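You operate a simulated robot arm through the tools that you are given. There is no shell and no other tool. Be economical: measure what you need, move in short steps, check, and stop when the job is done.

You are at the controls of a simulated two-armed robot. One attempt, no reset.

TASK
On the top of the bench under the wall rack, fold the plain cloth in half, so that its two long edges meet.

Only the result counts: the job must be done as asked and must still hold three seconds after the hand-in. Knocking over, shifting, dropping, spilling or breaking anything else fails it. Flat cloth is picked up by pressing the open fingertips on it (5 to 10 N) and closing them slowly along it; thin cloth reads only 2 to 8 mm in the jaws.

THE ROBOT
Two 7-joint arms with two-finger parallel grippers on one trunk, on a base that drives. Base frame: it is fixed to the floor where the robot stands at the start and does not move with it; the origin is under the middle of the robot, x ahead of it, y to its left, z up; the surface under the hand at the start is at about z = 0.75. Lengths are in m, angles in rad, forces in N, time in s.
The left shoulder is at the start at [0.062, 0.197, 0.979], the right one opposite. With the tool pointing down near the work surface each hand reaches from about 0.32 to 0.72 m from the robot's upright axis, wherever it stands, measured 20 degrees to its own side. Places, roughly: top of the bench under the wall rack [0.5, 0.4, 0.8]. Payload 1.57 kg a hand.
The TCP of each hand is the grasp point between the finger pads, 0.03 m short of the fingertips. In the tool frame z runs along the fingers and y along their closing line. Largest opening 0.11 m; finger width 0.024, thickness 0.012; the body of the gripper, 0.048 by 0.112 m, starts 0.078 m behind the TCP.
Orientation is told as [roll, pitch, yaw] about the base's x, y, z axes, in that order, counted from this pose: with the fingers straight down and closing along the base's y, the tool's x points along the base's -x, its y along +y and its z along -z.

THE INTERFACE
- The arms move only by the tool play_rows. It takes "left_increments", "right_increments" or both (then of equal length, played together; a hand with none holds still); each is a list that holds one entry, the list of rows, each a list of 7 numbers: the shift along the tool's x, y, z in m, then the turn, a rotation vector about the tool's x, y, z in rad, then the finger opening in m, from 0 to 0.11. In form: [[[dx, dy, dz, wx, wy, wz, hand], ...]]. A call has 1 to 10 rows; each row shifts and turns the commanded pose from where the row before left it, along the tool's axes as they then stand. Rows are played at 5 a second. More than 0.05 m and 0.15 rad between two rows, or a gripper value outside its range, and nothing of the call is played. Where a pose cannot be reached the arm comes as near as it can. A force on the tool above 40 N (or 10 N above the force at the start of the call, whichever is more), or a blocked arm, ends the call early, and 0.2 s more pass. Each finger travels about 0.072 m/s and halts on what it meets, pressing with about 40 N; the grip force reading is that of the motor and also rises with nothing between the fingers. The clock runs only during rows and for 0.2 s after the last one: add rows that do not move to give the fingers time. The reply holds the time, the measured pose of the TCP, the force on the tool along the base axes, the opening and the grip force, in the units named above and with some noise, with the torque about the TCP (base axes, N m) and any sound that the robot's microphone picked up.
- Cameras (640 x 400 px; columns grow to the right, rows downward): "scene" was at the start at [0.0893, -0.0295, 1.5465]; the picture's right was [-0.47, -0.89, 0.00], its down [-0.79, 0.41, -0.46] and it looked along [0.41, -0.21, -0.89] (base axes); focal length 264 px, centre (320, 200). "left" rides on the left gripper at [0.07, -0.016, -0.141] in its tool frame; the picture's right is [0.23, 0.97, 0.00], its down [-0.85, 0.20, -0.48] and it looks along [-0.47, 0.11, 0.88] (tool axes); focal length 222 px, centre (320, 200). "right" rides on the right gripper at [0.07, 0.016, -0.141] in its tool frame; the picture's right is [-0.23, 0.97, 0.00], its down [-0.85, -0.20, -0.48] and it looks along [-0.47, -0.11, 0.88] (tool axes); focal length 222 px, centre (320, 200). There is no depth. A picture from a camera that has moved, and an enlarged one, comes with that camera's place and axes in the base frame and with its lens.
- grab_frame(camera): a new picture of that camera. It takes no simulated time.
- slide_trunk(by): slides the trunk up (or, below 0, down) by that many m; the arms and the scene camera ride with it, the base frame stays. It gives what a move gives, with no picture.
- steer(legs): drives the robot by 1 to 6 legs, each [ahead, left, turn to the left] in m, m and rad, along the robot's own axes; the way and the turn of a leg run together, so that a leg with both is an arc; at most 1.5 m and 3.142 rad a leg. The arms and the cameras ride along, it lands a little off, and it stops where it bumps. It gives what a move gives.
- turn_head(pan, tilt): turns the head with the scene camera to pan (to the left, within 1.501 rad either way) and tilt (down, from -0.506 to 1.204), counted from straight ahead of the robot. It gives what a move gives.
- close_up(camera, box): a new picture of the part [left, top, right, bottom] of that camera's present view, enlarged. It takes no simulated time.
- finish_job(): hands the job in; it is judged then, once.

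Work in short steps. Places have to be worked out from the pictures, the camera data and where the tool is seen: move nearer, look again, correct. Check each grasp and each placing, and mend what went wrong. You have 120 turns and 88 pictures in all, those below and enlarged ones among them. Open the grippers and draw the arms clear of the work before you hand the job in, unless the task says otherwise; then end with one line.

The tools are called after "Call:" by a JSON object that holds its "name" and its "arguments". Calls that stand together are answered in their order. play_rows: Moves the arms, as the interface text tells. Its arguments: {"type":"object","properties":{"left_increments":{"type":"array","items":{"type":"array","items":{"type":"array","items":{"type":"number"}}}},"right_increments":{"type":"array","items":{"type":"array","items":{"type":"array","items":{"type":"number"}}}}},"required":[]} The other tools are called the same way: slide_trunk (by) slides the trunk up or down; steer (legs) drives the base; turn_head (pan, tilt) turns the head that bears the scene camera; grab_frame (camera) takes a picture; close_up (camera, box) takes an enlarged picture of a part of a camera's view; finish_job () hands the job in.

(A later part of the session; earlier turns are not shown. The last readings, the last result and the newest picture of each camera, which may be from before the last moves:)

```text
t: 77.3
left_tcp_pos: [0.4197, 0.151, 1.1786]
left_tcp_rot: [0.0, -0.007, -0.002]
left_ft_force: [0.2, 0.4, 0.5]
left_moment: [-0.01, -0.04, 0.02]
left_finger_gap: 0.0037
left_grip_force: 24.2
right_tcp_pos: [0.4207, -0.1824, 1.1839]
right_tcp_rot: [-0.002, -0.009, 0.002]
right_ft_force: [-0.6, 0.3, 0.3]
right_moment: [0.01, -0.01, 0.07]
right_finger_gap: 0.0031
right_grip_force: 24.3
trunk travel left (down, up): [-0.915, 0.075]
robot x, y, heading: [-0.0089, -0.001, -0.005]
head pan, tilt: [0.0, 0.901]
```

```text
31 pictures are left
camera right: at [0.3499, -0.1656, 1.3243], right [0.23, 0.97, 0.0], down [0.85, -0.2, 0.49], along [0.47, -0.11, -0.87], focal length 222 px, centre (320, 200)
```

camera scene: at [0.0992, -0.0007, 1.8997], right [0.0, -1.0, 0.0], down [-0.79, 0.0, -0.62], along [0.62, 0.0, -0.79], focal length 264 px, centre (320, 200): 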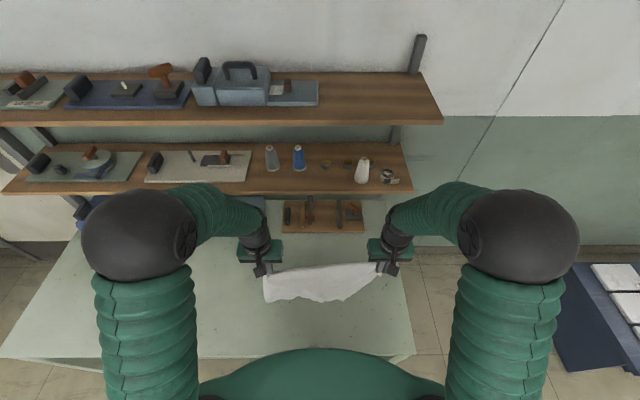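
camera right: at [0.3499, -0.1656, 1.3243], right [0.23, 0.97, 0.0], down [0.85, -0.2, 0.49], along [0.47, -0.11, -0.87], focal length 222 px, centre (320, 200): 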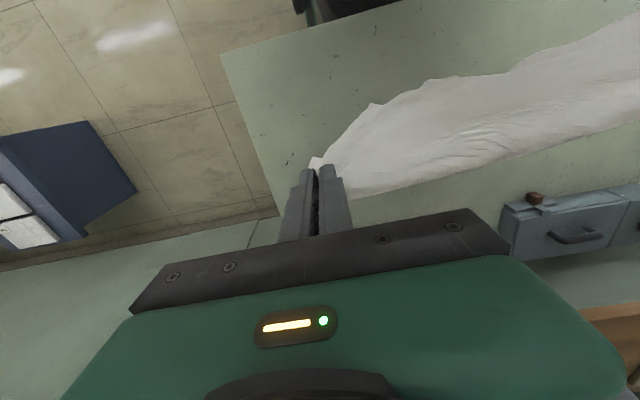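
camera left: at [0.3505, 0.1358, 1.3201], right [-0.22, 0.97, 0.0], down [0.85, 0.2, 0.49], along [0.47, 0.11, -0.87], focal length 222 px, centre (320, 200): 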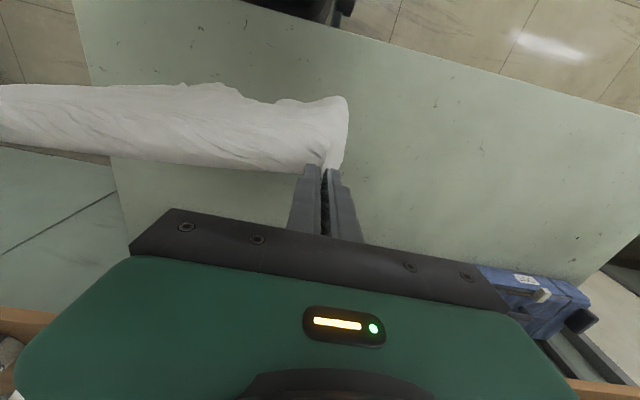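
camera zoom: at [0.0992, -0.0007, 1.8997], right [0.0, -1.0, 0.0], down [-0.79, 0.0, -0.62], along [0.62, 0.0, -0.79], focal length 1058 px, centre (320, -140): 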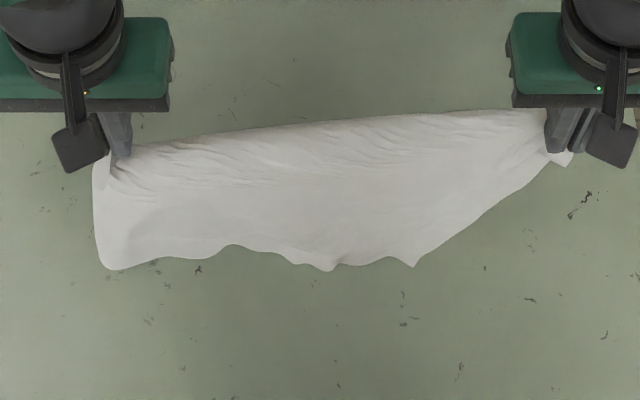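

The lower right corner looks pulled inward, either skewed or folded behind. I'll spread the hands slightly, let the cloth settle, and look again.

Call:
{"name": "play_rows", "arguments": {"left_increments": [[[0, 0.005, 0, 0, 0, 0, 0], [0, 0.005, 0, 0, 0, 0, 0], [0, 0, 0, 0, 0, 0, 0], [0, 0, 0, 0, 0, 0, 0], [0, 0, 0, 0, 0, 0, 0], [0, 0, 0, 0, 0, 0, 0]]], "right_increments": [[[0, -0.005, 0, 0, 0, 0, 0], [0, -0.005, 0, 0, 0, 0, 0], [0, 0, 0, 0, 0, 0, 0], [0, 0, 0, 0, 0, 0, 0], [0, 0, 0, 0, 0, 0, 0], [0, 0, 0, 0, 0, 0, 0]]]}}

Call:
{"name": "close_up", "arguments": {"camera": "scene", "box": [240, 235, 400, 335]}}

```text
t: 78.7
left_tcp_pos: [0.4205, 0.1626, 1.1785]
left_tcp_rot: [-0.001, -0.009, -0.004]
left_ft_force: [0.2, -3.5, 0.1]
left_moment: [-0.06, 0.02, 0.04]
left_finger_gap: 0.0036
left_grip_force: 24.3
right_tcp_pos: [0.42, -0.1923, 1.184]
right_tcp_rot: [0.001, -0.008, 0.002]
right_ft_force: [-0.3, 2.5, 0.6]
right_moment: [0.07, -0.02, 0.08]
right_finger_gap: 0.003
right_grip_force: 24.5
trunk travel left (down, up): [-0.915, 0.075]
robot x, y, heading: [-0.0088, 0.0032, 0.0]
head pan, tilt: [0.0, 0.901]
```

```text
4.00 times, centred on (320, 285) of scene
camera zoom: at [0.0992, -0.0007, 1.8998], right [0.0, -1.0, 0.0], down [-0.79, 0.0, -0.62], along [0.62, 0.0, -0.79], focal length 1058 px, centre (320, -140)
```

zoom: 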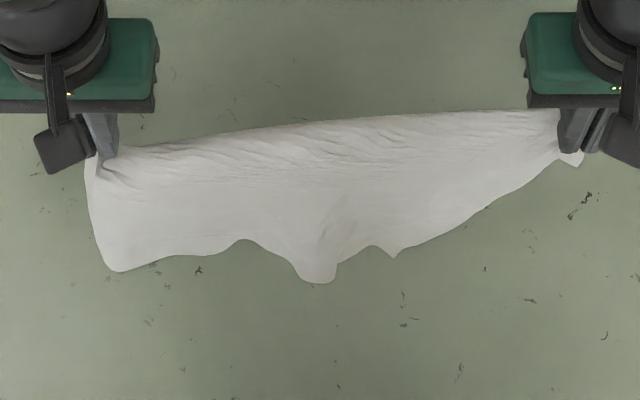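

At 3 N of tension the edge spans 0.355 m, so a corner really is held at each end, but the lower right corner seems tucked behind. I'll lay the cloth with the bottom edge far and draw the hands back, which brings any tucked flap on top where I can reach it. First, move the hands forward and down.

Call:
{"name": "play_rows", "arguments": {"left_increments": [[[-0.03, -0.002, 0, 0, 0, 0, 0], [-0.03, -0.002, 0, 0, 0, 0, 0], [-0.03, 0, 0, 0, 0, 0, 0], [-0.03, 0, 0, 0, 0, 0, 0], [-0.03, 0, 0, 0, 0, 0, 0], [-0.03, 0, 0, 0, 0, 0, 0], [0, 0, 0, 0, 0, 0, 0]]], "right_increments": [[[-0.03, 0.002, 0, 0, 0, 0, 0], [-0.03, 0.002, 0, 0, 0, 0, 0], [-0.03, 0, 0, 0, 0, 0, 0], [-0.03, 0, 0, 0, 0, 0, 0], [-0.03, 0, 0, 0, 0, 0, 0], [-0.03, 0, 0, 0, 0, 0, 0], [0, 0, 0, 0, 0, 0, 0]]]}}

Call:
{"name": "slide_trunk", "arguments": {"by": -0.14}}

Call:
{"name": "play_rows", "arguments": {"left_increments": [[[0.0433, 0, 0.0033, 0, 0, 0, 0], [0.0424, 0, 0.0097, 0, 0, 0, 0], [0.0404, 0, 0.0159, 0, 0, 0, 0], [0.0376, 0, 0.0218, 0, 0, 0, 0], [0.034, 0, 0.0271, 0, 0, 0, 0], [0.0295, 0, 0.0319, 0, 0, 0, 0], [0.0244, 0, 0.036, 0, 0, 0, 0], [0.0187, 0, 0.0392, 0, 0, 0, 0], [0.0127, 0, 0.0356, 0, 0, 0, 0], [0, 0, 0, 0, 0, 0, 0]]], "right_increments": [[[0.0433, 0, 0.0033, 0, 0, 0, 0], [0.0424, 0, 0.0097, 0, 0, 0, 0], [0.0404, 0, 0.0159, 0, 0, 0, 0], [0.0376, 0, 0.0218, 0, 0, 0, 0], [0.034, 0, 0.0271, 0, 0, 0, 0], [0.0295, 0, 0.0319, 0, 0, 0, 0], [0.0244, 0, 0.036, 0, 0, 0, 0], [0.0187, 0, 0.0392, 0, 0, 0, 0], [0.0127, 0, 0.0356, 0, 0, 0, 0], [0, 0, 0, 0, 0, 0, 0]]]}}

Call:
{"name": "grab_frame", "arguments": {"camera": "scene"}}

```text
t: 80.3
left_tcp_pos: [0.6017, 0.158, 1.1819]
left_tcp_rot: [-0.002, -0.009, -0.003]
left_ft_force: [-0.2, -1.1, -0.3]
left_moment: [-0.05, -0.01, 0.03]
left_finger_gap: 0.0035
left_grip_force: 24.8
right_tcp_pos: [0.5983, -0.1898, 1.1849]
right_tcp_rot: [0.0, -0.009, 0.002]
right_ft_force: [-0.3, 1.7, -0.5]
right_moment: [0.05, -0.03, 0.06]
right_finger_gap: 0.0034
right_grip_force: 24.5
trunk travel left (down, up): [-0.915, 0.075]
robot x, y, heading: [-0.0054, -0.0006, -0.002]
head pan, tilt: [0.0, 0.901]
```

```text
t: 82.0
left_tcp_pos: [0.601, 0.1572, 1.0403]
left_tcp_rot: [0.001, -0.009, -0.004]
left_ft_force: [0.8, -1.5, 0.8]
left_moment: [-0.05, 0.01, -0.02]
left_finger_gap: 0.0035
left_grip_force: 24.2
right_tcp_pos: [0.5991, -0.1894, 1.0449]
right_tcp_rot: [0.0, -0.008, 0.0]
right_ft_force: [-1.0, 1.0, 0.0]
right_moment: [0.03, 0.02, 0.1]
right_finger_gap: 0.003
right_grip_force: 24.3
trunk travel left (down, up): [-0.775, 0.215]
robot x, y, heading: [-0.0139, 0.001, -0.003]
head pan, tilt: [0.0, 0.901]
```

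```text
t: 84.2
left_tcp_pos: [0.3207, 0.1597, 0.8174]
left_tcp_rot: [0.001, -0.009, -0.003]
left_ft_force: [-0.7, -2.3, 0.0]
left_moment: [-0.06, -0.01, 0.04]
left_finger_gap: 0.0034
left_grip_force: 24.5
right_tcp_pos: [0.3167, -0.1906, 0.8242]
right_tcp_rot: [-0.001, -0.01, 0.003]
right_ft_force: [-0.6, 1.5, 0.0]
right_moment: [0.04, 0.0, 0.05]
right_finger_gap: 0.0034
right_grip_force: 24.2
trunk travel left (down, up): [-0.775, 0.215]
robot x, y, heading: [-0.0105, 0.0015, -0.001]
head pan, tilt: [0.0, 0.901]
```

```text
29 pictures are left
camera scene: at [0.0982, -0.0011, 1.7598], right [0.0, -1.0, 0.0], down [-0.78, 0.0, -0.62], along [0.62, 0.0, -0.78], focal length 264 px, centre (320, 200)
```

scene: 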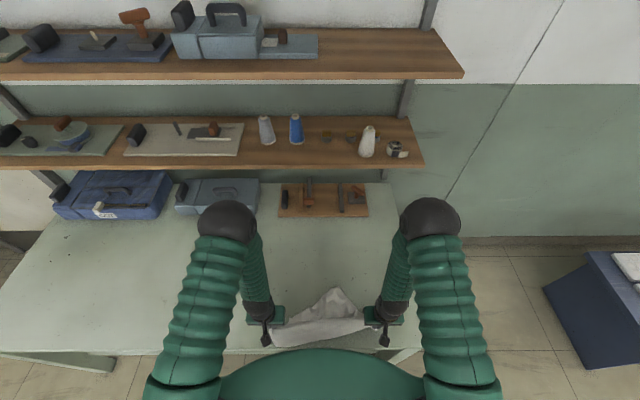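

The cloth has landed. I'll zoom in.

Call:
{"name": "close_up", "arguments": {"camera": "scene", "box": [248, 268, 408, 368]}}

```text
4.00 times, centred on (328, 318) of scene
camera zoom: at [0.0982, -0.0011, 1.7598], right [0.0, -1.0, 0.0], down [-0.78, 0.0, -0.62], along [0.62, 0.0, -0.78], focal length 1058 px, centre (288, -272)
```

zoom: 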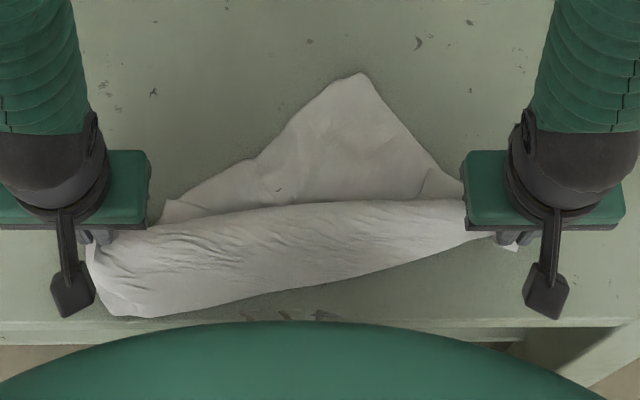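

The view is clearer now: the line between the grips is a fold, not an edge. A true 90° corner, R, lies far at about (0.47, −0.07), joined to the left hand's corner by a real short edge. I'll lower both hands, release the right one, lift it straight up, and regrip at R.

Call:
{"name": "play_rows", "arguments": {"left_increments": [[[0, 0, 0.015, 0, 0, 0, 0], [0, 0, 0.01, 0, 0, 0, 0], [0, 0, 0, 0, 0, 0, 0], [0, 0, 0, 0, 0, 0, 0], [0, 0, 0, 0, 0, 0, 0], [0, 0, 0, 0, 0, 0, 0], [0, 0, 0, 0, 0, 0, 0], [0, 0, 0, 0, 0, 0, 0], [0, 0, 0, 0, 0, 0, 0]]], "right_increments": [[[0, 0, 0.018, 0, 0, 0, 0], [0, 0, 0.012, 0, 0, 0, 0], [0, 0, 0, 0, 0, 0, 0.015], [0, 0, 0, 0, 0, 0, 0.03], [0, 0, 0, 0, 0, 0, 0.045], [0, 0, -0.01, 0, 0, 0, 0.055], [0, 0, -0.03, 0, 0, 0, 0.055], [0, 0, -0.045, 0, 0, 0, 0.055], [0, 0, -0.045, 0, 0, 0, 0.055]]]}}

Call:
{"name": "close_up", "arguments": {"camera": "scene", "box": [248, 268, 408, 368]}}

```text
t: 86.2
left_tcp_pos: [0.3203, 0.1591, 0.7936]
left_tcp_rot: [-0.001, -0.009, -0.003]
left_ft_force: [-0.8, 0.0, -0.6]
left_moment: [0.0, -0.02, 0.01]
left_finger_gap: 0.0033
left_grip_force: 24.7
right_tcp_pos: [0.3146, -0.1914, 0.9259]
right_tcp_rot: [0.0, -0.01, 0.002]
right_ft_force: [0.2, -0.9, 0.5]
right_moment: [-0.01, -0.02, -0.02]
right_finger_gap: 0.0549
right_grip_force: 0.0
trunk travel left (down, up): [-0.775, 0.215]
robot x, y, heading: [-0.0101, -0.0018, -0.006]
head pan, tilt: [0.0, 0.901]
```

```text
4.00 times, centred on (328, 318) of scene
camera zoom: at [0.0961, -0.0002, 1.7599], right [0.0, -1.0, 0.0], down [-0.78, 0.0, -0.62], along [0.62, 0.0, -0.78], focal length 1058 px, centre (288, -272)
```

zoom: 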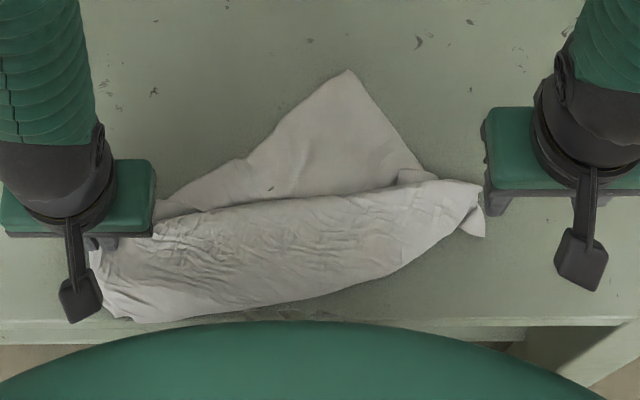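

Corner R is now at (0.471, −0.058). I'll move the right hand above (0.448, −0.055).

Call:
{"name": "play_rows", "arguments": {"right_increments": [[[-0.0267, 0.0273, 0, 0, 0, 0, 0.05], [-0.0267, 0.0273, 0, 0, 0, 0, 0.045], [-0.0267, 0.0273, 0, 0, 0, 0, 0.04], [-0.0267, 0.0273, 0, 0, 0, 0, 0.038], [-0.0267, 0.0273, 0, 0, 0, 0, 0.038], [0, 0, 0.045, 0, 0, 0, 0.038], [0, 0, 0.045, 0, 0, 0, 0.038], [0, 0, 0.015, 0, 0, 0, 0.038], [0, 0, 0, 0, 0, 0, 0.038]]]}}

Call:
{"name": "grab_frame", "arguments": {"camera": "right"}}

```text
t: 88.2
left_tcp_pos: [0.3204, 0.1585, 0.7928]
left_tcp_rot: [-0.001, -0.008, -0.004]
left_ft_force: [0.5, 0.8, 0.0]
left_moment: [0.04, -0.03, 0.0]
left_finger_gap: 0.0036
left_grip_force: 24.9
right_tcp_pos: [0.4498, -0.0533, 0.8181]
right_tcp_rot: [0.0, -0.009, 0.002]
right_ft_force: [0.8, 0.3, 0.2]
right_moment: [0.0, 0.0, 0.0]
right_finger_gap: 0.0381
right_grip_force: 0.0
trunk travel left (down, up): [-0.775, 0.215]
robot x, y, heading: [-0.0103, -0.0019, -0.006]
head pan, tilt: [0.0, 0.901]
```

```text
26 pictures are left
camera right: at [0.3801, -0.0362, 0.9586], right [0.23, 0.97, 0.0], down [0.85, -0.2, 0.49], along [0.47, -0.11, -0.87], focal length 222 px, centre (320, 200)
```

right: 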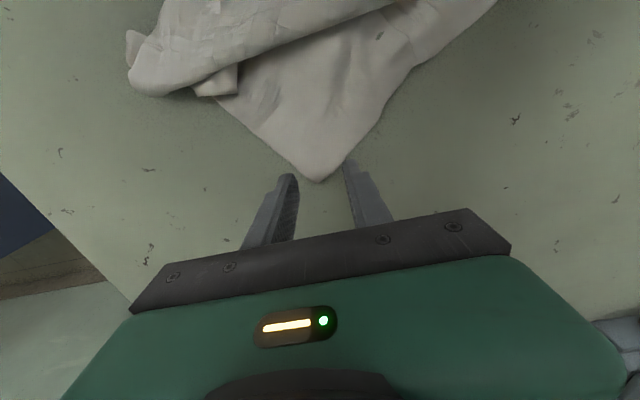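

The tip is at (0.468, −0.061), so the hand is well placed. I'll lower to contact.

Call:
{"name": "play_rows", "arguments": {"right_increments": [[[0.003, -0.004, 0.018, 0, 0, 0, 0.038], [0, 0, 0.013, 0, 0, 0, 0.038], [0, 0, 0.004, 0, 0, 0, 0.038], [0, 0, 0.001, 0, 0, 0, 0.038], [0, 0, 0, 0, 0, 0, 0.038], [0, 0, 0, 0, 0, 0, 0.038]]]}}

```text
t: 89.6
left_tcp_pos: [0.3217, 0.1592, 0.7928]
left_tcp_rot: [0.0, -0.008, -0.005]
left_ft_force: [-0.5, -0.4, 0.0]
left_moment: [0.03, -0.01, -0.03]
left_finger_gap: 0.0035
left_grip_force: 24.5
right_tcp_pos: [0.4482, -0.058, 0.7818]
right_tcp_rot: [0.0, -0.009, 0.001]
right_ft_force: [-0.6, 0.2, 5.4]
right_moment: [0.05, 0.04, 0.03]
right_finger_gap: 0.0378
right_grip_force: 0.2
trunk travel left (down, up): [-0.775, 0.215]
robot x, y, heading: [-0.0107, 0.0015, -0.002]
head pan, tilt: [0.0, 0.901]
```

Contact at 5 N. I'll press 0.7 mm more and close slowly.

Call:
{"name": "play_rows", "arguments": {"right_increments": [[[0, 0, 0.0007, 0, 0, 0, 0.037], [0, 0, 0, 0, 0, 0, 0.033], [0, 0, 0, 0, 0, 0, 0.028], [0, 0, 0, 0, 0, 0, 0.023], [0, 0, 0, 0, 0, 0, 0.018], [0, 0, 0, 0, 0, 0, 0.012], [0, 0, 0, 0, 0, 0, 0.006], [0, 0, 0, 0, 0, 0, 0.0], [0, 0, 0, 0, 0, 0, 0.0]]]}}

```text
t: 91.6
left_tcp_pos: [0.3206, 0.1596, 0.7924]
left_tcp_rot: [-0.001, -0.009, -0.004]
left_ft_force: [-0.1, -0.1, -0.5]
left_moment: [0.0, -0.04, 0.01]
left_finger_gap: 0.0037
left_grip_force: 24.5
right_tcp_pos: [0.4482, -0.0577, 0.7815]
right_tcp_rot: [0.0, -0.011, 0.001]
right_ft_force: [0.6, 0.8, 12.0]
right_moment: [0.1, 0.08, 0.01]
right_finger_gap: 0.0026
right_grip_force: 23.9
trunk travel left (down, up): [-0.775, 0.215]
robot x, y, heading: [-0.013, -0.0038, -0.006]
head pan, tilt: [0.0, 0.901]
```

R is gripped at 2.6 mm. I'll lift both hands, straighten the short edge along y, and raise the trunk so the cloth hangs free.

Call:
{"name": "play_rows", "arguments": {"left_increments": [[[-0.01, 0, -0.03, 0, 0, 0, 0], [-0.015, 0, -0.035, 0, 0, 0, 0], [-0.015, -0.003, -0.035, 0, 0, 0, 0], [-0.015, -0.003, -0.035, 0, 0, 0, 0], [-0.015, -0.003, -0.035, 0, 0, 0, 0], [-0.015, -0.003, -0.035, 0, 0, 0, 0], [0, 0, 0, 0, 0, 0, 0]]], "right_increments": [[[0, -0.01, -0.03, 0, 0, 0, 0], [0.005, -0.012, -0.035, 0, 0, 0, 0], [0.005, -0.012, -0.035, 0, 0, 0, 0], [0.005, -0.012, -0.035, 0, 0, 0, 0], [0.005, -0.012, -0.035, 0, 0, 0, 0], [0.005, -0.012, -0.035, 0, 0, 0, 0], [0, 0, 0, 0, 0, 0, 0]]]}}

Call:
{"name": "slide_trunk", "arguments": {"by": 0.21}}

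Call:
{"name": "close_up", "arguments": {"camera": "scene", "box": [220, 225, 420, 350]}}

```text
t: 93.2
left_tcp_pos: [0.4037, 0.1474, 1.0019]
left_tcp_rot: [-0.003, -0.008, -0.004]
left_ft_force: [0.5, 0.5, -0.7]
left_moment: [0.0, -0.02, 0.0]
left_finger_gap: 0.0038
left_grip_force: 24.7
right_tcp_pos: [0.4211, -0.1282, 0.9862]
right_tcp_rot: [-0.002, -0.005, 0.001]
right_ft_force: [-0.5, -0.2, -0.1]
right_moment: [-0.02, 0.0, 0.04]
right_finger_gap: 0.0027
right_grip_force: 24.0
trunk travel left (down, up): [-0.775, 0.215]
robot x, y, heading: [-0.0096, -0.002, -0.003]
head pan, tilt: [0.0, 0.901]
```

```text
t: 95.5
left_tcp_pos: [0.4034, 0.1474, 1.2108]
left_tcp_rot: [0.0, -0.007, -0.003]
left_ft_force: [0.1, -0.5, 0.3]
left_moment: [-0.01, 0.04, 0.02]
left_finger_gap: 0.0034
left_grip_force: 24.8
right_tcp_pos: [0.4211, -0.1282, 1.1963]
right_tcp_rot: [0.0, -0.009, 0.003]
right_ft_force: [0.5, 0.2, -0.8]
right_moment: [0.0, -0.01, 0.02]
right_finger_gap: 0.0026
right_grip_force: 23.7
trunk travel left (down, up): [-0.985, 0.005]
robot x, y, heading: [-0.0111, -0.001, -0.002]
head pan, tilt: [0.0, 0.901]
```

```text
3.20 times, centred on (320, 288) of scene
camera zoom: at [0.0996, -0.0003, 1.9697], right [0.0, -1.0, 0.0], down [-0.79, 0.0, -0.62], along [0.62, 0.0, -0.79], focal length 846 px, centre (320, -80)
```

zoom: 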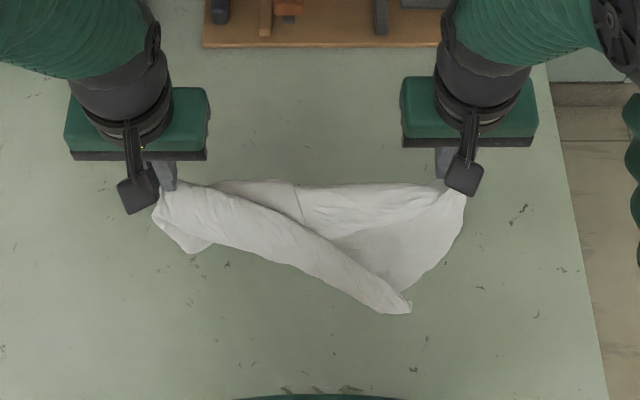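

Right corner R and the one below it, U, hang correctly (about 0.41 m apart). The fourth corner is stuck to the fold along the diagonal. I'll shake the cloth back and forth to free it.

Call:
{"name": "play_rows", "arguments": {"left_increments": [[[0.045, 0.004, 0, 0, 0, 0, 0], [-0.048, 0, 0, 0, 0, 0, 0], [0.048, 0, 0, 0, 0, 0, 0], [-0.048, 0, 0, 0, 0, 0, 0], [0.048, 0, 0, 0, 0, 0, 0], [-0.045, 0, 0, 0, 0, 0, 0], [0, 0, 0.048, 0, 0, 0, 0], [0, 0, -0.048, 0, 0, 0, 0], [0, 0, 0, 0, 0, 0, 0], [0, 0, 0, 0, 0, 0, 0]]], "right_increments": [[[0.045, 0, 0, 0, 0, 0, 0], [-0.048, 0, 0, 0, 0, 0, 0], [0.048, 0, 0, 0, 0, 0, 0], [-0.048, 0, 0, 0, 0, 0, 0], [0.048, 0, 0, 0, 0, 0, 0], [-0.045, 0, 0, 0, 0, 0, 0], [0, 0, 0.048, 0, 0, 0, 0], [0, 0, -0.048, 0, 0, 0, 0], [0, 0, 0, 0, 0, 0, 0], [0, 0, 0, 0, 0, 0, 0]]]}}

Call:
{"name": "close_up", "arguments": {"camera": "scene", "box": [220, 225, 420, 350]}}

Call:
{"name": "grab_frame", "arguments": {"camera": "left"}}

```text
t: 97.7
left_tcp_pos: [0.4061, 0.1533, 1.2087]
left_tcp_rot: [0.0, -0.003, -0.003]
left_ft_force: [0.7, -0.3, -0.2]
left_moment: [0.03, 0.01, -0.01]
left_finger_gap: 0.0038
left_grip_force: 24.3
right_tcp_pos: [0.4248, -0.1291, 1.1929]
right_tcp_rot: [-0.001, -0.007, 0.003]
right_ft_force: [1.4, 0.6, -0.1]
right_moment: [0.0, 0.06, 0.03]
right_finger_gap: 0.0026
right_grip_force: 23.7
trunk travel left (down, up): [-0.985, 0.005]
robot x, y, heading: [-0.0104, -0.0024, -0.008]
head pan, tilt: [0.0, 0.901]
```

```text
3.20 times, centred on (320, 288) of scene
camera zoom: at [0.1009, -0.0004, 1.9696], right [0.0, -1.0, 0.0], down [-0.79, 0.0, -0.62], along [0.62, 0.0, -0.79], focal length 846 px, centre (320, -80)
```

zoom: 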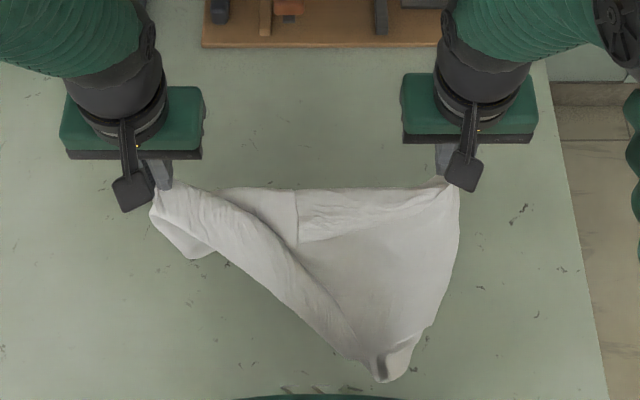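

```text
23 pictures are left
camera left: at [0.3365, 0.137, 1.3497], right [-0.22, 0.97, 0.0], down [0.85, 0.2, 0.48], along [0.47, 0.11, -0.88], focal length 222 px, centre (320, 200)
```

left: 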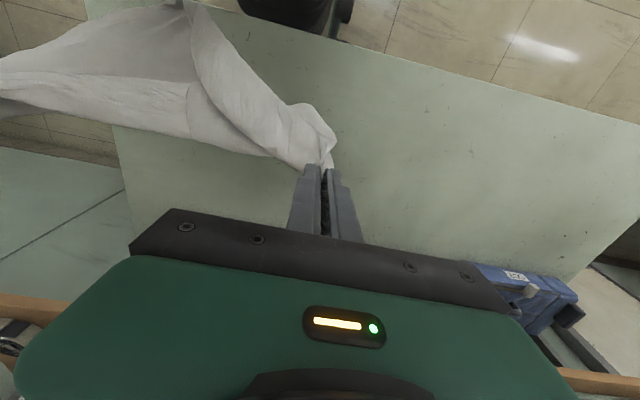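

The shake opened most of it. I'll raise the hands 5 cm so the bottom clears the bench and shake with a larger swing.

Call:
{"name": "play_rows", "arguments": {"left_increments": [[[0, 0, -0.045, 0, 0, 0, 0], [0.05, 0, 0, 0, 0, 0, 0], [0.05, 0, 0, 0, 0, 0, 0], [-0.05, 0, 0, 0, 0, 0, 0], [-0.05, 0, 0, 0, 0, 0, 0], [0.05, 0, 0, 0, 0, 0, 0], [0.05, 0, 0, 0, 0, 0, 0], [-0.05, 0, 0, 0, 0, 0, 0], [-0.05, 0, 0, 0, 0, 0, 0], [0, 0, 0, 0, 0, 0, 0]]], "right_increments": [[[0, 0, -0.05, 0, 0, 0, 0], [0.05, 0, 0, 0, 0, 0, 0], [0.05, 0, 0, 0, 0, 0, 0], [-0.05, 0, 0, 0, 0, 0, 0], [-0.05, 0, 0, 0, 0, 0, 0], [0.05, 0, 0, 0, 0, 0, 0], [0.05, 0, 0, 0, 0, 0, 0], [-0.05, 0, 0, 0, 0, 0, 0], [-0.05, 0, 0, 0, 0, 0, 0], [0, 0, 0, 0, 0, 0, 0]]]}}

Call:
{"name": "play_rows", "arguments": {"left_increments": [[[0, 0, 0.05, 0, 0, 0, 0], [0, 0, -0.05, 0, 0, 0, 0], [0, 0, 0.05, 0, 0, 0, 0], [0, 0, -0.05, 0, 0, 0, 0], [0, 0, 0, 0, 0, 0, 0], [0, 0, 0, 0, 0, 0, 0], [0, 0, 0, 0, 0, 0, 0], [0, 0, 0, 0, 0, 0, 0]]], "right_increments": [[[0, 0, 0.05, 0, 0, 0, 0], [0, 0, -0.05, 0, 0, 0, 0], [0, 0, 0.05, 0, 0, 0, 0], [0, 0, -0.05, 0, 0, 0, 0], [0, 0, 0, 0, 0, 0, 0], [0, 0, 0, 0, 0, 0, 0], [0, 0, 0, 0, 0, 0, 0], [0, 0, 0, 0, 0, 0, 0]]]}}

Call:
{"name": "close_up", "arguments": {"camera": "scene", "box": [220, 225, 420, 350]}}

```text
t: 99.8
left_tcp_pos: [0.4025, 0.1517, 1.2591]
left_tcp_rot: [0.001, -0.011, -0.002]
left_ft_force: [-0.7, 0.4, -0.4]
left_moment: [0.01, -0.01, 0.0]
left_finger_gap: 0.0034
left_grip_force: 25.0
right_tcp_pos: [0.4192, -0.1267, 1.2477]
right_tcp_rot: [-0.001, -0.012, 0.002]
right_ft_force: [-0.4, -0.3, 0.8]
right_moment: [0.04, -0.05, -0.02]
right_finger_gap: 0.0025
right_grip_force: 24.3
trunk travel left (down, up): [-0.985, 0.005]
robot x, y, heading: [-0.0067, 0.002, -0.003]
head pan, tilt: [0.0, 0.901]
```

```text
t: 101.7
left_tcp_pos: [0.4026, 0.1544, 1.256]
left_tcp_rot: [0.0, -0.008, -0.003]
left_ft_force: [0.2, -0.4, 0.7]
left_moment: [0.01, -0.04, 0.01]
left_finger_gap: 0.0037
left_grip_force: 25.0
right_tcp_pos: [0.4182, -0.1278, 1.2494]
right_tcp_rot: [-0.001, -0.01, 0.002]
right_ft_force: [-1.2, 0.0, -1.3]
right_moment: [0.01, -0.03, 0.0]
right_finger_gap: 0.0029
right_grip_force: 23.7
trunk travel left (down, up): [-0.985, 0.005]
robot x, y, heading: [-0.0114, -0.0013, 0.003]
head pan, tilt: [0.0, 0.901]
```

```text
3.20 times, centred on (320, 288) of scene
camera zoom: at [0.0965, -0.0003, 1.97], right [0.0, -1.0, 0.0], down [-0.78, 0.0, -0.62], along [0.62, 0.0, -0.78], focal length 846 px, centre (320, -80)
```

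zoom: 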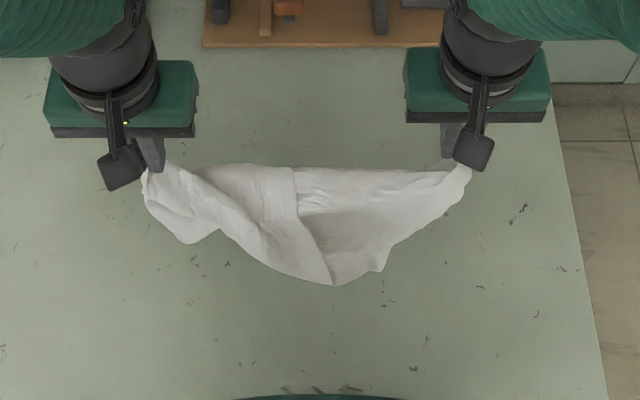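

There seems to be a flap folded over on the robot's side. I'll lay the cloth down with the hands moving forward, so this flap ends on top and can be unfolded on the bench.

Call:
{"name": "play_rows", "arguments": {"left_increments": [[[0.025, 0, 0, 0, 0, 0, 0], [0.03, 0, 0, 0, 0, 0, 0], [0.03, 0, 0, 0, 0, 0, 0], [0, 0, 0, 0, 0, 0, 0]]], "right_increments": [[[0.035, 0, 0, 0, 0, 0, 0], [0.035, 0, 0, 0, 0, 0, 0], [0.03, 0, 0, 0, 0, 0, 0], [0, 0, 0, 0, 0, 0, 0]]]}}

Call:
{"name": "slide_trunk", "arguments": {"by": -0.16}}

Call:
{"name": "play_rows", "arguments": {"left_increments": [[[-0.0433, 0, 0.0033, 0, 0, 0, 0], [-0.0424, 0, 0.0097, 0, 0, 0, 0], [-0.0404, 0, 0.0159, 0, 0, 0, 0], [-0.0376, 0, 0.0218, 0, 0, 0, 0], [-0.034, 0, 0.0271, 0, 0, 0, 0], [-0.0295, 0, 0.0319, 0, 0, 0, 0], [-0.0244, 0, 0.036, 0, 0, 0, 0], [-0.0187, 0, 0.0392, 0, 0, 0, 0], [-0.0127, 0, 0.0356, 0, 0, 0, 0], [0, 0, 0, 0, 0, 0, 0]]], "right_increments": [[[-0.0433, 0, 0.0033, 0, 0, 0, 0], [-0.0424, 0, 0.0097, 0, 0, 0, 0], [-0.0404, 0, 0.0159, 0, 0, 0, 0], [-0.0376, 0, 0.0218, 0, 0, 0, 0], [-0.034, 0, 0.0271, 0, 0, 0, 0], [-0.0295, 0, 0.0319, 0, 0, 0, 0], [-0.0244, 0, 0.036, 0, 0, 0, 0], [-0.0187, 0, 0.0392, 0, 0, 0, 0], [-0.0127, 0, 0.0356, 0, 0, 0, 0], [0, 0, 0, 0, 0, 0, 0]]]}}

Call:
{"name": "slide_trunk", "arguments": {"by": -0.075}}

Call:
{"name": "close_up", "arguments": {"camera": "scene", "box": [200, 200, 440, 350]}}

```text
t: 102.7
left_tcp_pos: [0.3195, 0.1526, 1.2552]
left_tcp_rot: [-0.002, -0.006, -0.004]
left_ft_force: [-0.4, 0.6, -0.1]
left_moment: [0.07, 0.02, 0.01]
left_finger_gap: 0.0037
left_grip_force: 24.7
right_tcp_pos: [0.3233, -0.1285, 1.2451]
right_tcp_rot: [0.0, -0.008, 0.002]
right_ft_force: [-0.1, 0.5, -0.8]
right_moment: [0.0, 0.04, 0.0]
right_finger_gap: 0.0025
right_grip_force: 23.9
trunk travel left (down, up): [-0.985, 0.005]
robot x, y, heading: [-0.0111, -0.0015, -0.005]
head pan, tilt: [0.0, 0.901]
```

```text
t: 104.5
left_tcp_pos: [0.3161, 0.152, 1.0962]
left_tcp_rot: [-0.001, -0.008, -0.005]
left_ft_force: [0.2, 0.0, -0.5]
left_moment: [0.05, -0.02, 0.02]
left_finger_gap: 0.0038
left_grip_force: 24.3
right_tcp_pos: [0.3216, -0.1293, 1.0861]
right_tcp_rot: [0.002, -0.009, 0.001]
right_ft_force: [1.1, 1.0, 0.0]
right_moment: [0.0, -0.02, 0.0]
right_finger_gap: 0.0026
right_grip_force: 23.8
trunk travel left (down, up): [-0.825, 0.165]
robot x, y, heading: [-0.0122, 0.0012, -0.003]
head pan, tilt: [0.0, 0.901]
```

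```text
t: 106.7
left_tcp_pos: [0.6008, 0.1501, 0.8788]
left_tcp_rot: [0.001, -0.009, -0.003]
left_ft_force: [0.2, -0.4, 0.1]
left_moment: [0.01, 0.01, 0.02]
left_finger_gap: 0.0035
left_grip_force: 24.5
right_tcp_pos: [0.6077, -0.1281, 0.8664]
right_tcp_rot: [0.001, -0.01, 0.002]
right_ft_force: [-0.1, 0.3, -0.1]
right_moment: [-0.02, 0.01, 0.01]
right_finger_gap: 0.0028
right_grip_force: 23.9
trunk travel left (down, up): [-0.825, 0.165]
robot x, y, heading: [-0.012, -0.0015, -0.004]
head pan, tilt: [0.0, 0.901]
```

```text
t: 107.8
left_tcp_pos: [0.6001, 0.1513, 0.8026]
left_tcp_rot: [0.0, -0.008, -0.006]
left_ft_force: [-0.2, 0.1, -0.3]
left_moment: [0.03, -0.03, -0.01]
left_finger_gap: 0.0035
left_grip_force: 24.9
right_tcp_pos: [0.606, -0.1303, 0.7916]
right_tcp_rot: [0.001, -0.009, 0.002]
right_ft_force: [0.3, 0.2, -0.1]
right_moment: [0.02, 0.0, 0.0]
right_finger_gap: 0.0025
right_grip_force: 24.6
trunk travel left (down, up): [-0.75, 0.24]
robot x, y, heading: [-0.0099, -0.0006, -0.008]
head pan, tilt: [0.0, 0.901]
```

```text
2.67 times, centred on (320, 275) of scene
camera zoom: at [0.1008, -0.0003, 1.7347], right [0.0, -1.0, 0.0], down [-0.79, 0.0, -0.62], along [0.62, 0.0, -0.79], focal length 705 px, centre (320, 0)
```

zoom: 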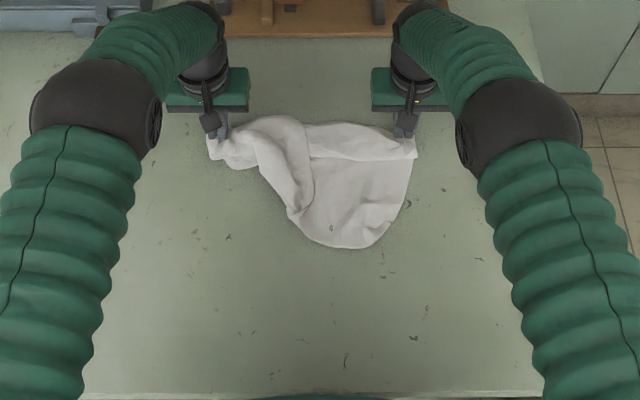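

The flap is on top now. I'll zoom in on it.

Call:
{"name": "close_up", "arguments": {"camera": "scene", "box": [270, 238, 366, 298]}}

```text
6.67 times, centred on (318, 268) of scene
camera zoom: at [0.1008, -0.0003, 1.7347], right [0.0, -1.0, 0.0], down [-0.79, 0.0, -0.62], along [0.62, 0.0, -0.79], focal length 1763 px, centre (333, -253)
```

zoom: 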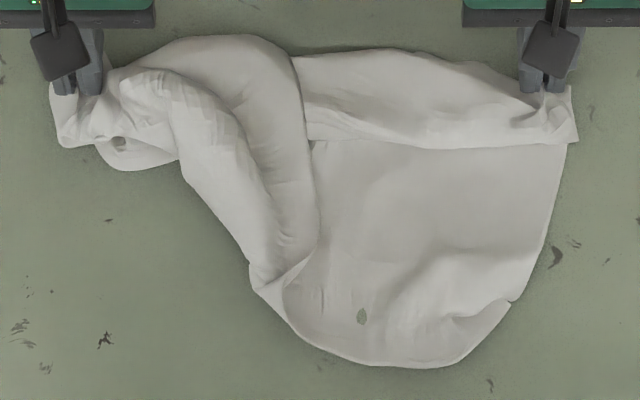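

The right edge has only a small turned-over hem, and the left third is rolled over to the right. I'll release both hands, lift them straight up and aside, then look at the relaxed cloth.

Call:
{"name": "play_rows", "arguments": {"left_increments": [[[0, 0, 0.012, 0, 0, 0, 0], [0, 0, 0, 0, 0, 0, 0.015], [0, 0, 0, 0, 0, 0, 0.03], [0, 0, 0, 0, 0, 0, 0.045], [0, 0, -0.01, 0, 0, 0, 0.045], [0, 0, -0.03, 0, 0, 0, 0.045], [0, 0.02, -0.04, 0, 0, 0, 0.045], [0, 0.045, 0, 0, 0, 0, 0.045], [0, 0.045, 0, 0, 0, 0, 0.045]]], "right_increments": [[[0, 0, 0.005, 0, 0, 0, 0], [0, 0, 0, 0, 0, 0, 0.015], [0, 0, 0, 0, 0, 0, 0.03], [0, 0, 0, 0, 0, 0, 0.045], [0, 0, -0.01, 0, 0, 0, 0.045], [0, 0, -0.03, 0, 0, 0, 0.045], [0, -0.02, -0.04, 0, 0, 0, 0.045], [0, -0.045, 0, 0, 0, 0, 0.045], [0, -0.045, 0, 0, 0, 0, 0.045]]]}}

Call:
{"name": "close_up", "arguments": {"camera": "scene", "box": [262, 228, 374, 298]}}

```text
t: 109.8
left_tcp_pos: [0.6013, 0.2625, 0.8705]
left_tcp_rot: [0.001, -0.008, -0.004]
left_ft_force: [0.9, 0.2, 0.8]
left_moment: [0.0, 0.01, -0.06]
left_finger_gap: 0.045
left_grip_force: 0.0
right_tcp_pos: [0.6072, -0.2376, 0.8671]
right_tcp_rot: [0.0, -0.009, 0.001]
right_ft_force: [-0.1, 0.2, 0.7]
right_moment: [-0.01, -0.01, -0.01]
right_finger_gap: 0.0448
right_grip_force: 0.1
trunk travel left (down, up): [-0.75, 0.24]
robot x, y, heading: [-0.0118, -0.0042, -0.005]
head pan, tilt: [0.0, 0.901]
```

```text
5.71 times, centred on (318, 263) of scene
camera zoom: at [0.1018, -0.0003, 1.7346], right [0.0, -1.0, 0.0], down [-0.79, 0.0, -0.62], along [0.62, 0.0, -0.79], focal length 1511 px, centre (331, -160)
```

zoom: 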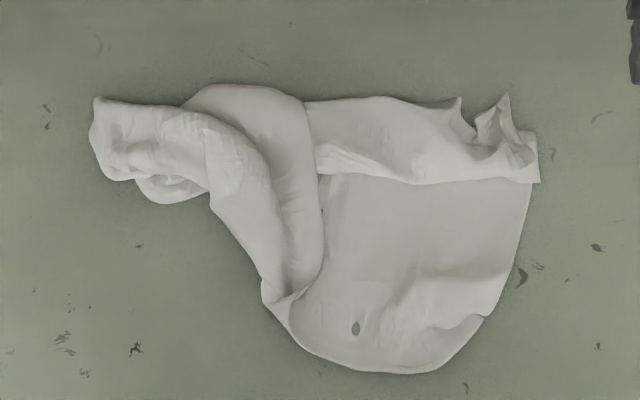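

R is the true corner (its hem is flipped over), and the old pinch ridge next to it still stands at about (0.615, −0.123). I'll pick it there with the right hand, so the right long edge hangs free and I can find its other corner.

Call:
{"name": "play_rows", "arguments": {"right_increments": [[[0, 0.04, 0, 0, 0, 0, 0.05], [-0.004, 0.04, 0, 0, 0, 0, 0.05], [-0.002, 0.034, 0, 0, 0, 0, 0.05], [0, 0, 0.04, 0, 0, 0, 0.05], [0, 0, 0.035, 0, 0, 0, 0.05], [0, 0, 0.007, 0, 0, 0, 0.05], [0, 0, 0.0015, 0, 0, 0, 0.04], [0, 0, 0, 0, 0, 0, 0.025], [0, 0, 0, 0, 0, 0, 0.01], [0, 0, 0, 0, 0, 0, 0]]]}}

Call:
{"name": "play_rows", "arguments": {"right_increments": [[[0, 0, 0, 0, 0, 0, 0], [0, 0, 0, 0, 0, 0, 0]]]}}

Call:
{"name": "close_up", "arguments": {"camera": "scene", "box": [262, 228, 374, 298]}}

```text
t: 112.0
left_tcp_pos: [0.6001, 0.2631, 0.8703]
left_tcp_rot: [-0.001, -0.008, -0.005]
left_ft_force: [-0.7, -0.4, -0.2]
left_moment: [-0.01, 0.03, 0.02]
left_finger_gap: 0.0449
left_grip_force: 0.1
right_tcp_pos: [0.613, -0.1256, 0.7842]
right_tcp_rot: [0.001, -0.01, 0.0]
right_ft_force: [-1.5, -0.2, 2.1]
right_moment: [0.01, 0.03, 0.01]
right_finger_gap: 0.0028
right_grip_force: 23.9
trunk travel left (down, up): [-0.75, 0.24]
robot x, y, heading: [-0.0094, -0.0022, -0.0]
head pan, tilt: [0.0, 0.901]
```

```text
t: 112.6
left_tcp_pos: [0.601, 0.2631, 0.8691]
left_tcp_rot: [-0.001, -0.01, -0.004]
left_ft_force: [0.0, -0.1, 0.3]
left_moment: [0.0, -0.01, -0.01]
left_finger_gap: 0.045
left_grip_force: 0.1
right_tcp_pos: [0.6129, -0.125, 0.783]
right_tcp_rot: [0.001, -0.009, -0.001]
right_ft_force: [-0.1, 0.0, 2.7]
right_moment: [0.06, 0.02, 0.02]
right_finger_gap: 0.0031
right_grip_force: 24.2
trunk travel left (down, up): [-0.75, 0.24]
robot x, y, heading: [-0.0089, -0.0002, -0.001]
head pan, tilt: [0.0, 0.901]
```

```text
5.71 times, centred on (318, 263) of scene
camera zoom: at [0.1003, 0.0006, 1.7347], right [0.0, -1.0, 0.0], down [-0.79, 0.0, -0.62], along [0.62, 0.0, -0.79], focal length 1511 px, centre (331, -160)
```

zoom: 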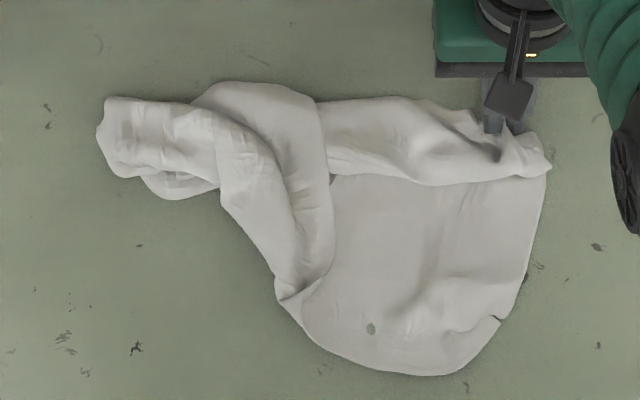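

The ridge is gripped at 3.1 mm. I'll lift high, shake, and look from the side.

Call:
{"name": "play_rows", "arguments": {"right_increments": [[[0.02, 0, -0.035, 0, 0, 0, 0], [0.02, 0, -0.04, 0, 0, 0, 0], [0.02, 0, -0.04, 0, 0, 0, 0], [0.02, 0, -0.04, 0, 0, 0, 0], [0.02, 0, -0.04, 0, 0, 0, 0], [0.02, 0, -0.04, 0, 0, 0, 0], [0.02, 0, -0.02, 0, 0, 0, 0], [0, 0, 0, 0, 0, 0, 0]]], "left_increments": [[[0.02, 0, 0, 0, 0, 0, 0.045], [0.02, 0, 0, 0, 0, 0, 0.045], [0.02, 0, 0, 0, 0, 0, 0.045], [0.02, 0, 0, 0, 0, 0, 0.045], [0.02, 0, 0, 0, 0, 0, 0.045], [0.02, 0, 0, 0, 0, 0, 0.045], [0.02, 0, 0, 0, 0, 0, 0.045], [0, 0, 0, 0, 0, 0, 0.045]]]}}

Call:
{"name": "slide_trunk", "arguments": {"by": 0.235}}

Call:
{"name": "play_rows", "arguments": {"right_increments": [[[0.045, 0, 0, 0, 0, 0, 0], [-0.048, 0, 0, 0, 0, 0, 0], [0.048, 0, 0, 0, 0, 0, 0], [-0.045, 0, 0, 0, 0, 0, 0], [0, 0.045, 0, 0, 0, 0, 0], [0, -0.045, 0, 0, 0, 0, 0], [0, 0, 0, 0, 0, 0, 0], [0, 0, 0, 0, 0, 0, 0], [0, 0, 0, 0, 0, 0, 0], [0, 0, 0, 0, 0, 0, 0]]]}}

Call:
{"name": "grab_frame", "arguments": {"camera": "left"}}

Call:
{"name": "close_up", "arguments": {"camera": "scene", "box": [250, 240, 410, 340]}}

```text
t: 114.4
left_tcp_pos: [0.4615, 0.2608, 0.8696]
left_tcp_rot: [-0.002, -0.007, -0.004]
left_ft_force: [-0.2, 1.1, 1.1]
left_moment: [0.0, 0.01, 0.0]
left_finger_gap: 0.0449
left_grip_force: 0.0
right_tcp_pos: [0.4688, -0.125, 1.0359]
right_tcp_rot: [-0.001, -0.006, 0.002]
right_ft_force: [0.5, 0.2, -0.8]
right_moment: [0.0, 0.01, -0.01]
right_finger_gap: 0.0032
right_grip_force: 24.4
trunk travel left (down, up): [-0.75, 0.24]
robot x, y, heading: [-0.0128, -0.0009, -0.0]
head pan, tilt: [0.0, 0.901]
```

```text
t: 116.9
left_tcp_pos: [0.4617, 0.2606, 1.1053]
left_tcp_rot: [-0.001, -0.006, -0.003]
left_ft_force: [0.0, -0.1, 0.2]
left_moment: [-0.03, -0.01, -0.01]
left_finger_gap: 0.045
left_grip_force: 0.1
right_tcp_pos: [0.4682, -0.1255, 1.2719]
right_tcp_rot: [-0.001, -0.008, 0.002]
right_ft_force: [-0.2, -0.6, 0.2]
right_moment: [0.03, 0.01, -0.03]
right_finger_gap: 0.0031
right_grip_force: 23.8
trunk travel left (down, up): [-0.985, 0.005]
robot x, y, heading: [-0.0123, -0.0001, -0.003]
head pan, tilt: [0.0, 0.901]
```

```text
t: 119.1
left_tcp_pos: [0.4614, 0.2626, 1.104]
left_tcp_rot: [-0.002, -0.008, -0.004]
left_ft_force: [0.1, 0.7, -0.2]
left_moment: [-0.04, -0.03, -0.02]
left_finger_gap: 0.045
left_grip_force: 0.0
right_tcp_pos: [0.4703, -0.1257, 1.271]
right_tcp_rot: [-0.002, -0.009, 0.002]
right_ft_force: [0.7, -0.5, -0.8]
right_moment: [0.0, -0.01, 0.02]
right_finger_gap: 0.0028
right_grip_force: 24.6
trunk travel left (down, up): [-0.985, 0.005]
robot x, y, heading: [-0.0123, -0.0027, -0.002]
head pan, tilt: [0.0, 0.901]
```

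```text
17 pictures are left
camera left: at [0.391, 0.2472, 1.2458], right [-0.22, 0.97, 0.0], down [0.85, 0.2, 0.48], along [0.47, 0.11, -0.87], focal length 222 px, centre (320, 200)
```

left: 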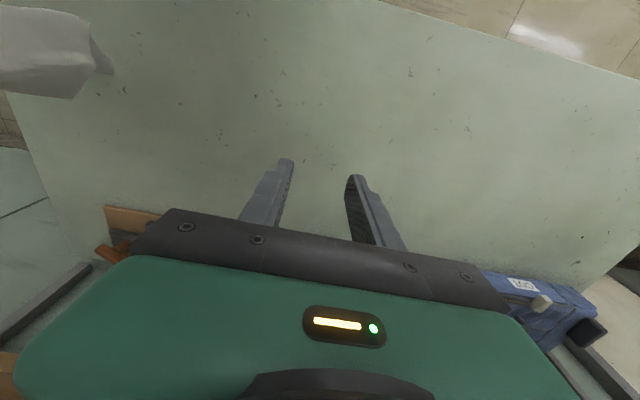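

```text
4.00 times, centred on (330, 290) of scene
camera zoom: at [0.1003, 0.0028, 1.9697], right [0.0, -1.0, 0.0], down [-0.79, 0.0, -0.62], along [0.62, 0.0, -0.79], focal length 1058 px, centre (280, -160)
```

zoom: 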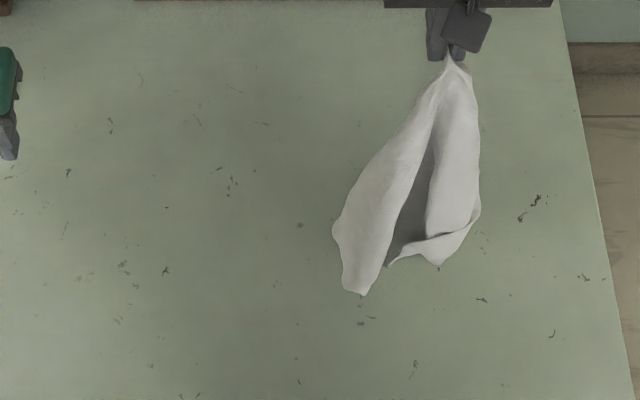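

The shaking unrolled it, and the cloth now hangs as an open tent. The long-edge corner U is at about (0.405, −0.08, 0.86), 0.39 m from the grip. I'll shift the cloth left and forward, and bring the left hand lower with its fingers pitching forward to pinch U in the air.

Call:
{"name": "play_rows", "arguments": {"right_increments": [[[-0.01, 0.02, 0, 0, 0, 0, 0], [-0.016, 0.025, 0, 0, 0, 0, 0], [-0.016, 0.025, 0, 0, 0, 0, 0], [-0.016, 0.025, 0, 0, 0, 0, 0], [-0.016, 0.025, 0, 0, 0, 0, 0], [-0.006, 0.02, 0, 0, 0, 0, 0], [0, 0, 0, 0, 0, 0, 0], [0, 0, 0, 0, 0, 0, 0], [0, 0, 0, 0, 0, 0, 0], [0, 0, 0, 0, 0, 0, 0]]], "left_increments": [[[0.02, 0, 0.04, 0, 0, 0, 0.08], [0.02, 0, 0.04, 0, 0, 0, 0.1], [0.02, 0, 0.04, 0, 0, 0, 0.1], [0.02, 0, 0.04, 0, 0, 0, 0.1], [0.02, 0, 0.03, 0, 0, 0, 0.1], [0, 0, 0, 0, -0.15, 0, 0.1], [0, 0, 0, 0, -0.15, 0, 0.1], [0, 0, 0, 0, -0.15, 0, 0.1], [0, 0, 0, 0, -0.15, 0, 0.1], [0, 0, 0, 0, -0.15, 0, 0.1]]]}}

Call:
{"name": "play_rows", "arguments": {"left_increments": [[[0, 0, 0, 0, -0.15, 0, 0.1], [0, 0, 0, 0, -0.15, 0, 0.1], [0, 0, 0, 0, 0, 0, 0.1], [0, 0, 0, 0, 0, 0, 0.1]]]}}

Call:
{"name": "grab_frame", "arguments": {"camera": "left"}}

Call:
{"name": "close_up", "arguments": {"camera": "scene", "box": [220, 220, 412, 340]}}

```text
t: 121.3
left_tcp_pos: [0.3622, 0.2622, 0.9156]
left_tcp_rot: [0.001, -0.759, -0.003]
left_ft_force: [0.7, -1.0, 0.5]
left_moment: [0.01, 0.01, 0.03]
left_finger_gap: 0.0999
left_grip_force: 0.0
right_tcp_pos: [0.5483, 0.0173, 1.2723]
right_tcp_rot: [-0.001, -0.008, 0.001]
right_ft_force: [0.1, -0.2, -0.7]
right_moment: [-0.03, 0.02, 0.0]
right_finger_gap: 0.0033
right_grip_force: 23.9
trunk travel left (down, up): [-0.985, 0.005]
robot x, y, heading: [-0.0073, 0.0001, -0.001]
head pan, tilt: [0.0, 0.901]
```

```text
t: 122.5
left_tcp_pos: [0.3891, 0.2705, 0.9322]
left_tcp_rot: [0.037, -1.109, -0.033]
left_ft_force: [0.5, -0.6, 1.0]
left_moment: [0.01, 0.0, -0.04]
left_finger_gap: 0.1
left_grip_force: 0.0
right_tcp_pos: [0.5466, 0.0149, 1.2727]
right_tcp_rot: [0.0, -0.011, -0.002]
right_ft_force: [-0.5, 0.6, -0.1]
right_moment: [0.0, 0.03, -0.02]
right_finger_gap: 0.0032
right_grip_force: 24.7
trunk travel left (down, up): [-0.985, 0.005]
robot x, y, heading: [-0.0071, 0.0005, -0.002]
head pan, tilt: [0.0, 0.901]
stopped in row 4 (left hand): the arm was blocked; the commanded pose is now the measured one
```

```text
15 pictures are left
camera left: at [0.2327, 0.2556, 0.9332], right [-0.1, 0.98, -0.19], down [-0.05, 0.18, 0.98], along [0.99, 0.11, 0.03], focal length 222 px, centre (320, 200)
```

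left: 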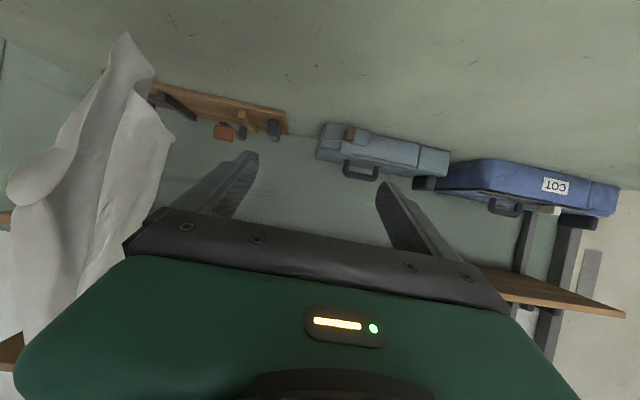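

```text
3.33 times, centred on (316, 280) of scene
camera zoom: at [0.0991, 0.002, 1.9698], right [0.0, -1.0, 0.0], down [-0.79, 0.0, -0.62], along [0.62, 0.0, -0.79], focal length 881 px, centre (333, -67)
```

zoom: 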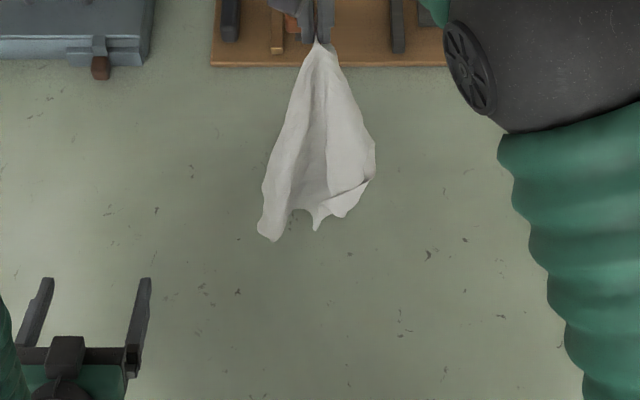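

Both views agree that U is at (0.489, 0.082, 0.848), 0.40 m from the grip. I'll slide the left hand across in front of it and then forward, so the open fingers straddle U.

Call:
{"name": "play_rows", "arguments": {"left_increments": [[[0.0098, -0.0385, 0.0049, 0, 0, 0, 0.1], [0.0098, -0.0385, 0.0049, 0, 0, 0, 0.1], [0.0098, -0.0385, 0.0049, 0, 0, 0, 0.1], [0.0098, -0.0385, 0.0049, 0, 0, 0, 0.1], [0.0098, -0.0385, 0.0049, 0, 0, 0, 0.1], [-0.01, 0, 0.02, 0, 0, 0, 0.1], [-0.01, 0, 0.02, 0, 0, 0, 0.1], [0, 0, 0, 0, 0, 0, 0.1]]]}}

Call:
{"name": "grab_frame", "arguments": {"camera": "left"}}

```text
t: 123.3
left_tcp_pos: [0.4754, 0.1675, 0.9527]
left_tcp_rot: [0.151, -1.259, -0.137]
left_ft_force: [-1.1, -0.1, -0.6]
left_moment: [0.01, 0.02, 0.01]
left_finger_gap: 0.1001
left_grip_force: 0.0
right_tcp_pos: [0.545, 0.0117, 1.2738]
right_tcp_rot: [0.001, -0.01, 0.001]
right_ft_force: [0.4, -0.5, 0.0]
right_moment: [0.02, 0.01, -0.01]
right_finger_gap: 0.0031
right_grip_force: 23.6
trunk travel left (down, up): [-0.985, 0.005]
robot x, y, heading: [-0.01, 0.0037, -0.004]
head pan, tilt: [0.0, 0.901]
stopped in row 4 (left hand): the arm was blocked; the commanded pose is now the measured one
```

```text
13 pictures are left
camera left: at [0.3198, 0.151, 0.929], right [-0.08, 0.98, -0.17], down [-0.2, 0.15, 0.97], along [0.98, 0.11, 0.18], focal length 222 px, centre (320, 200)
```

left: 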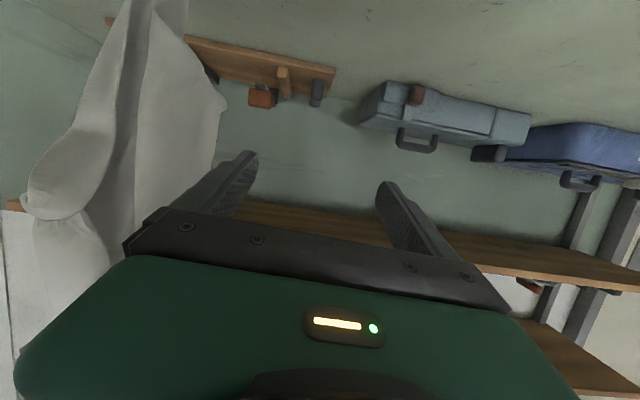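

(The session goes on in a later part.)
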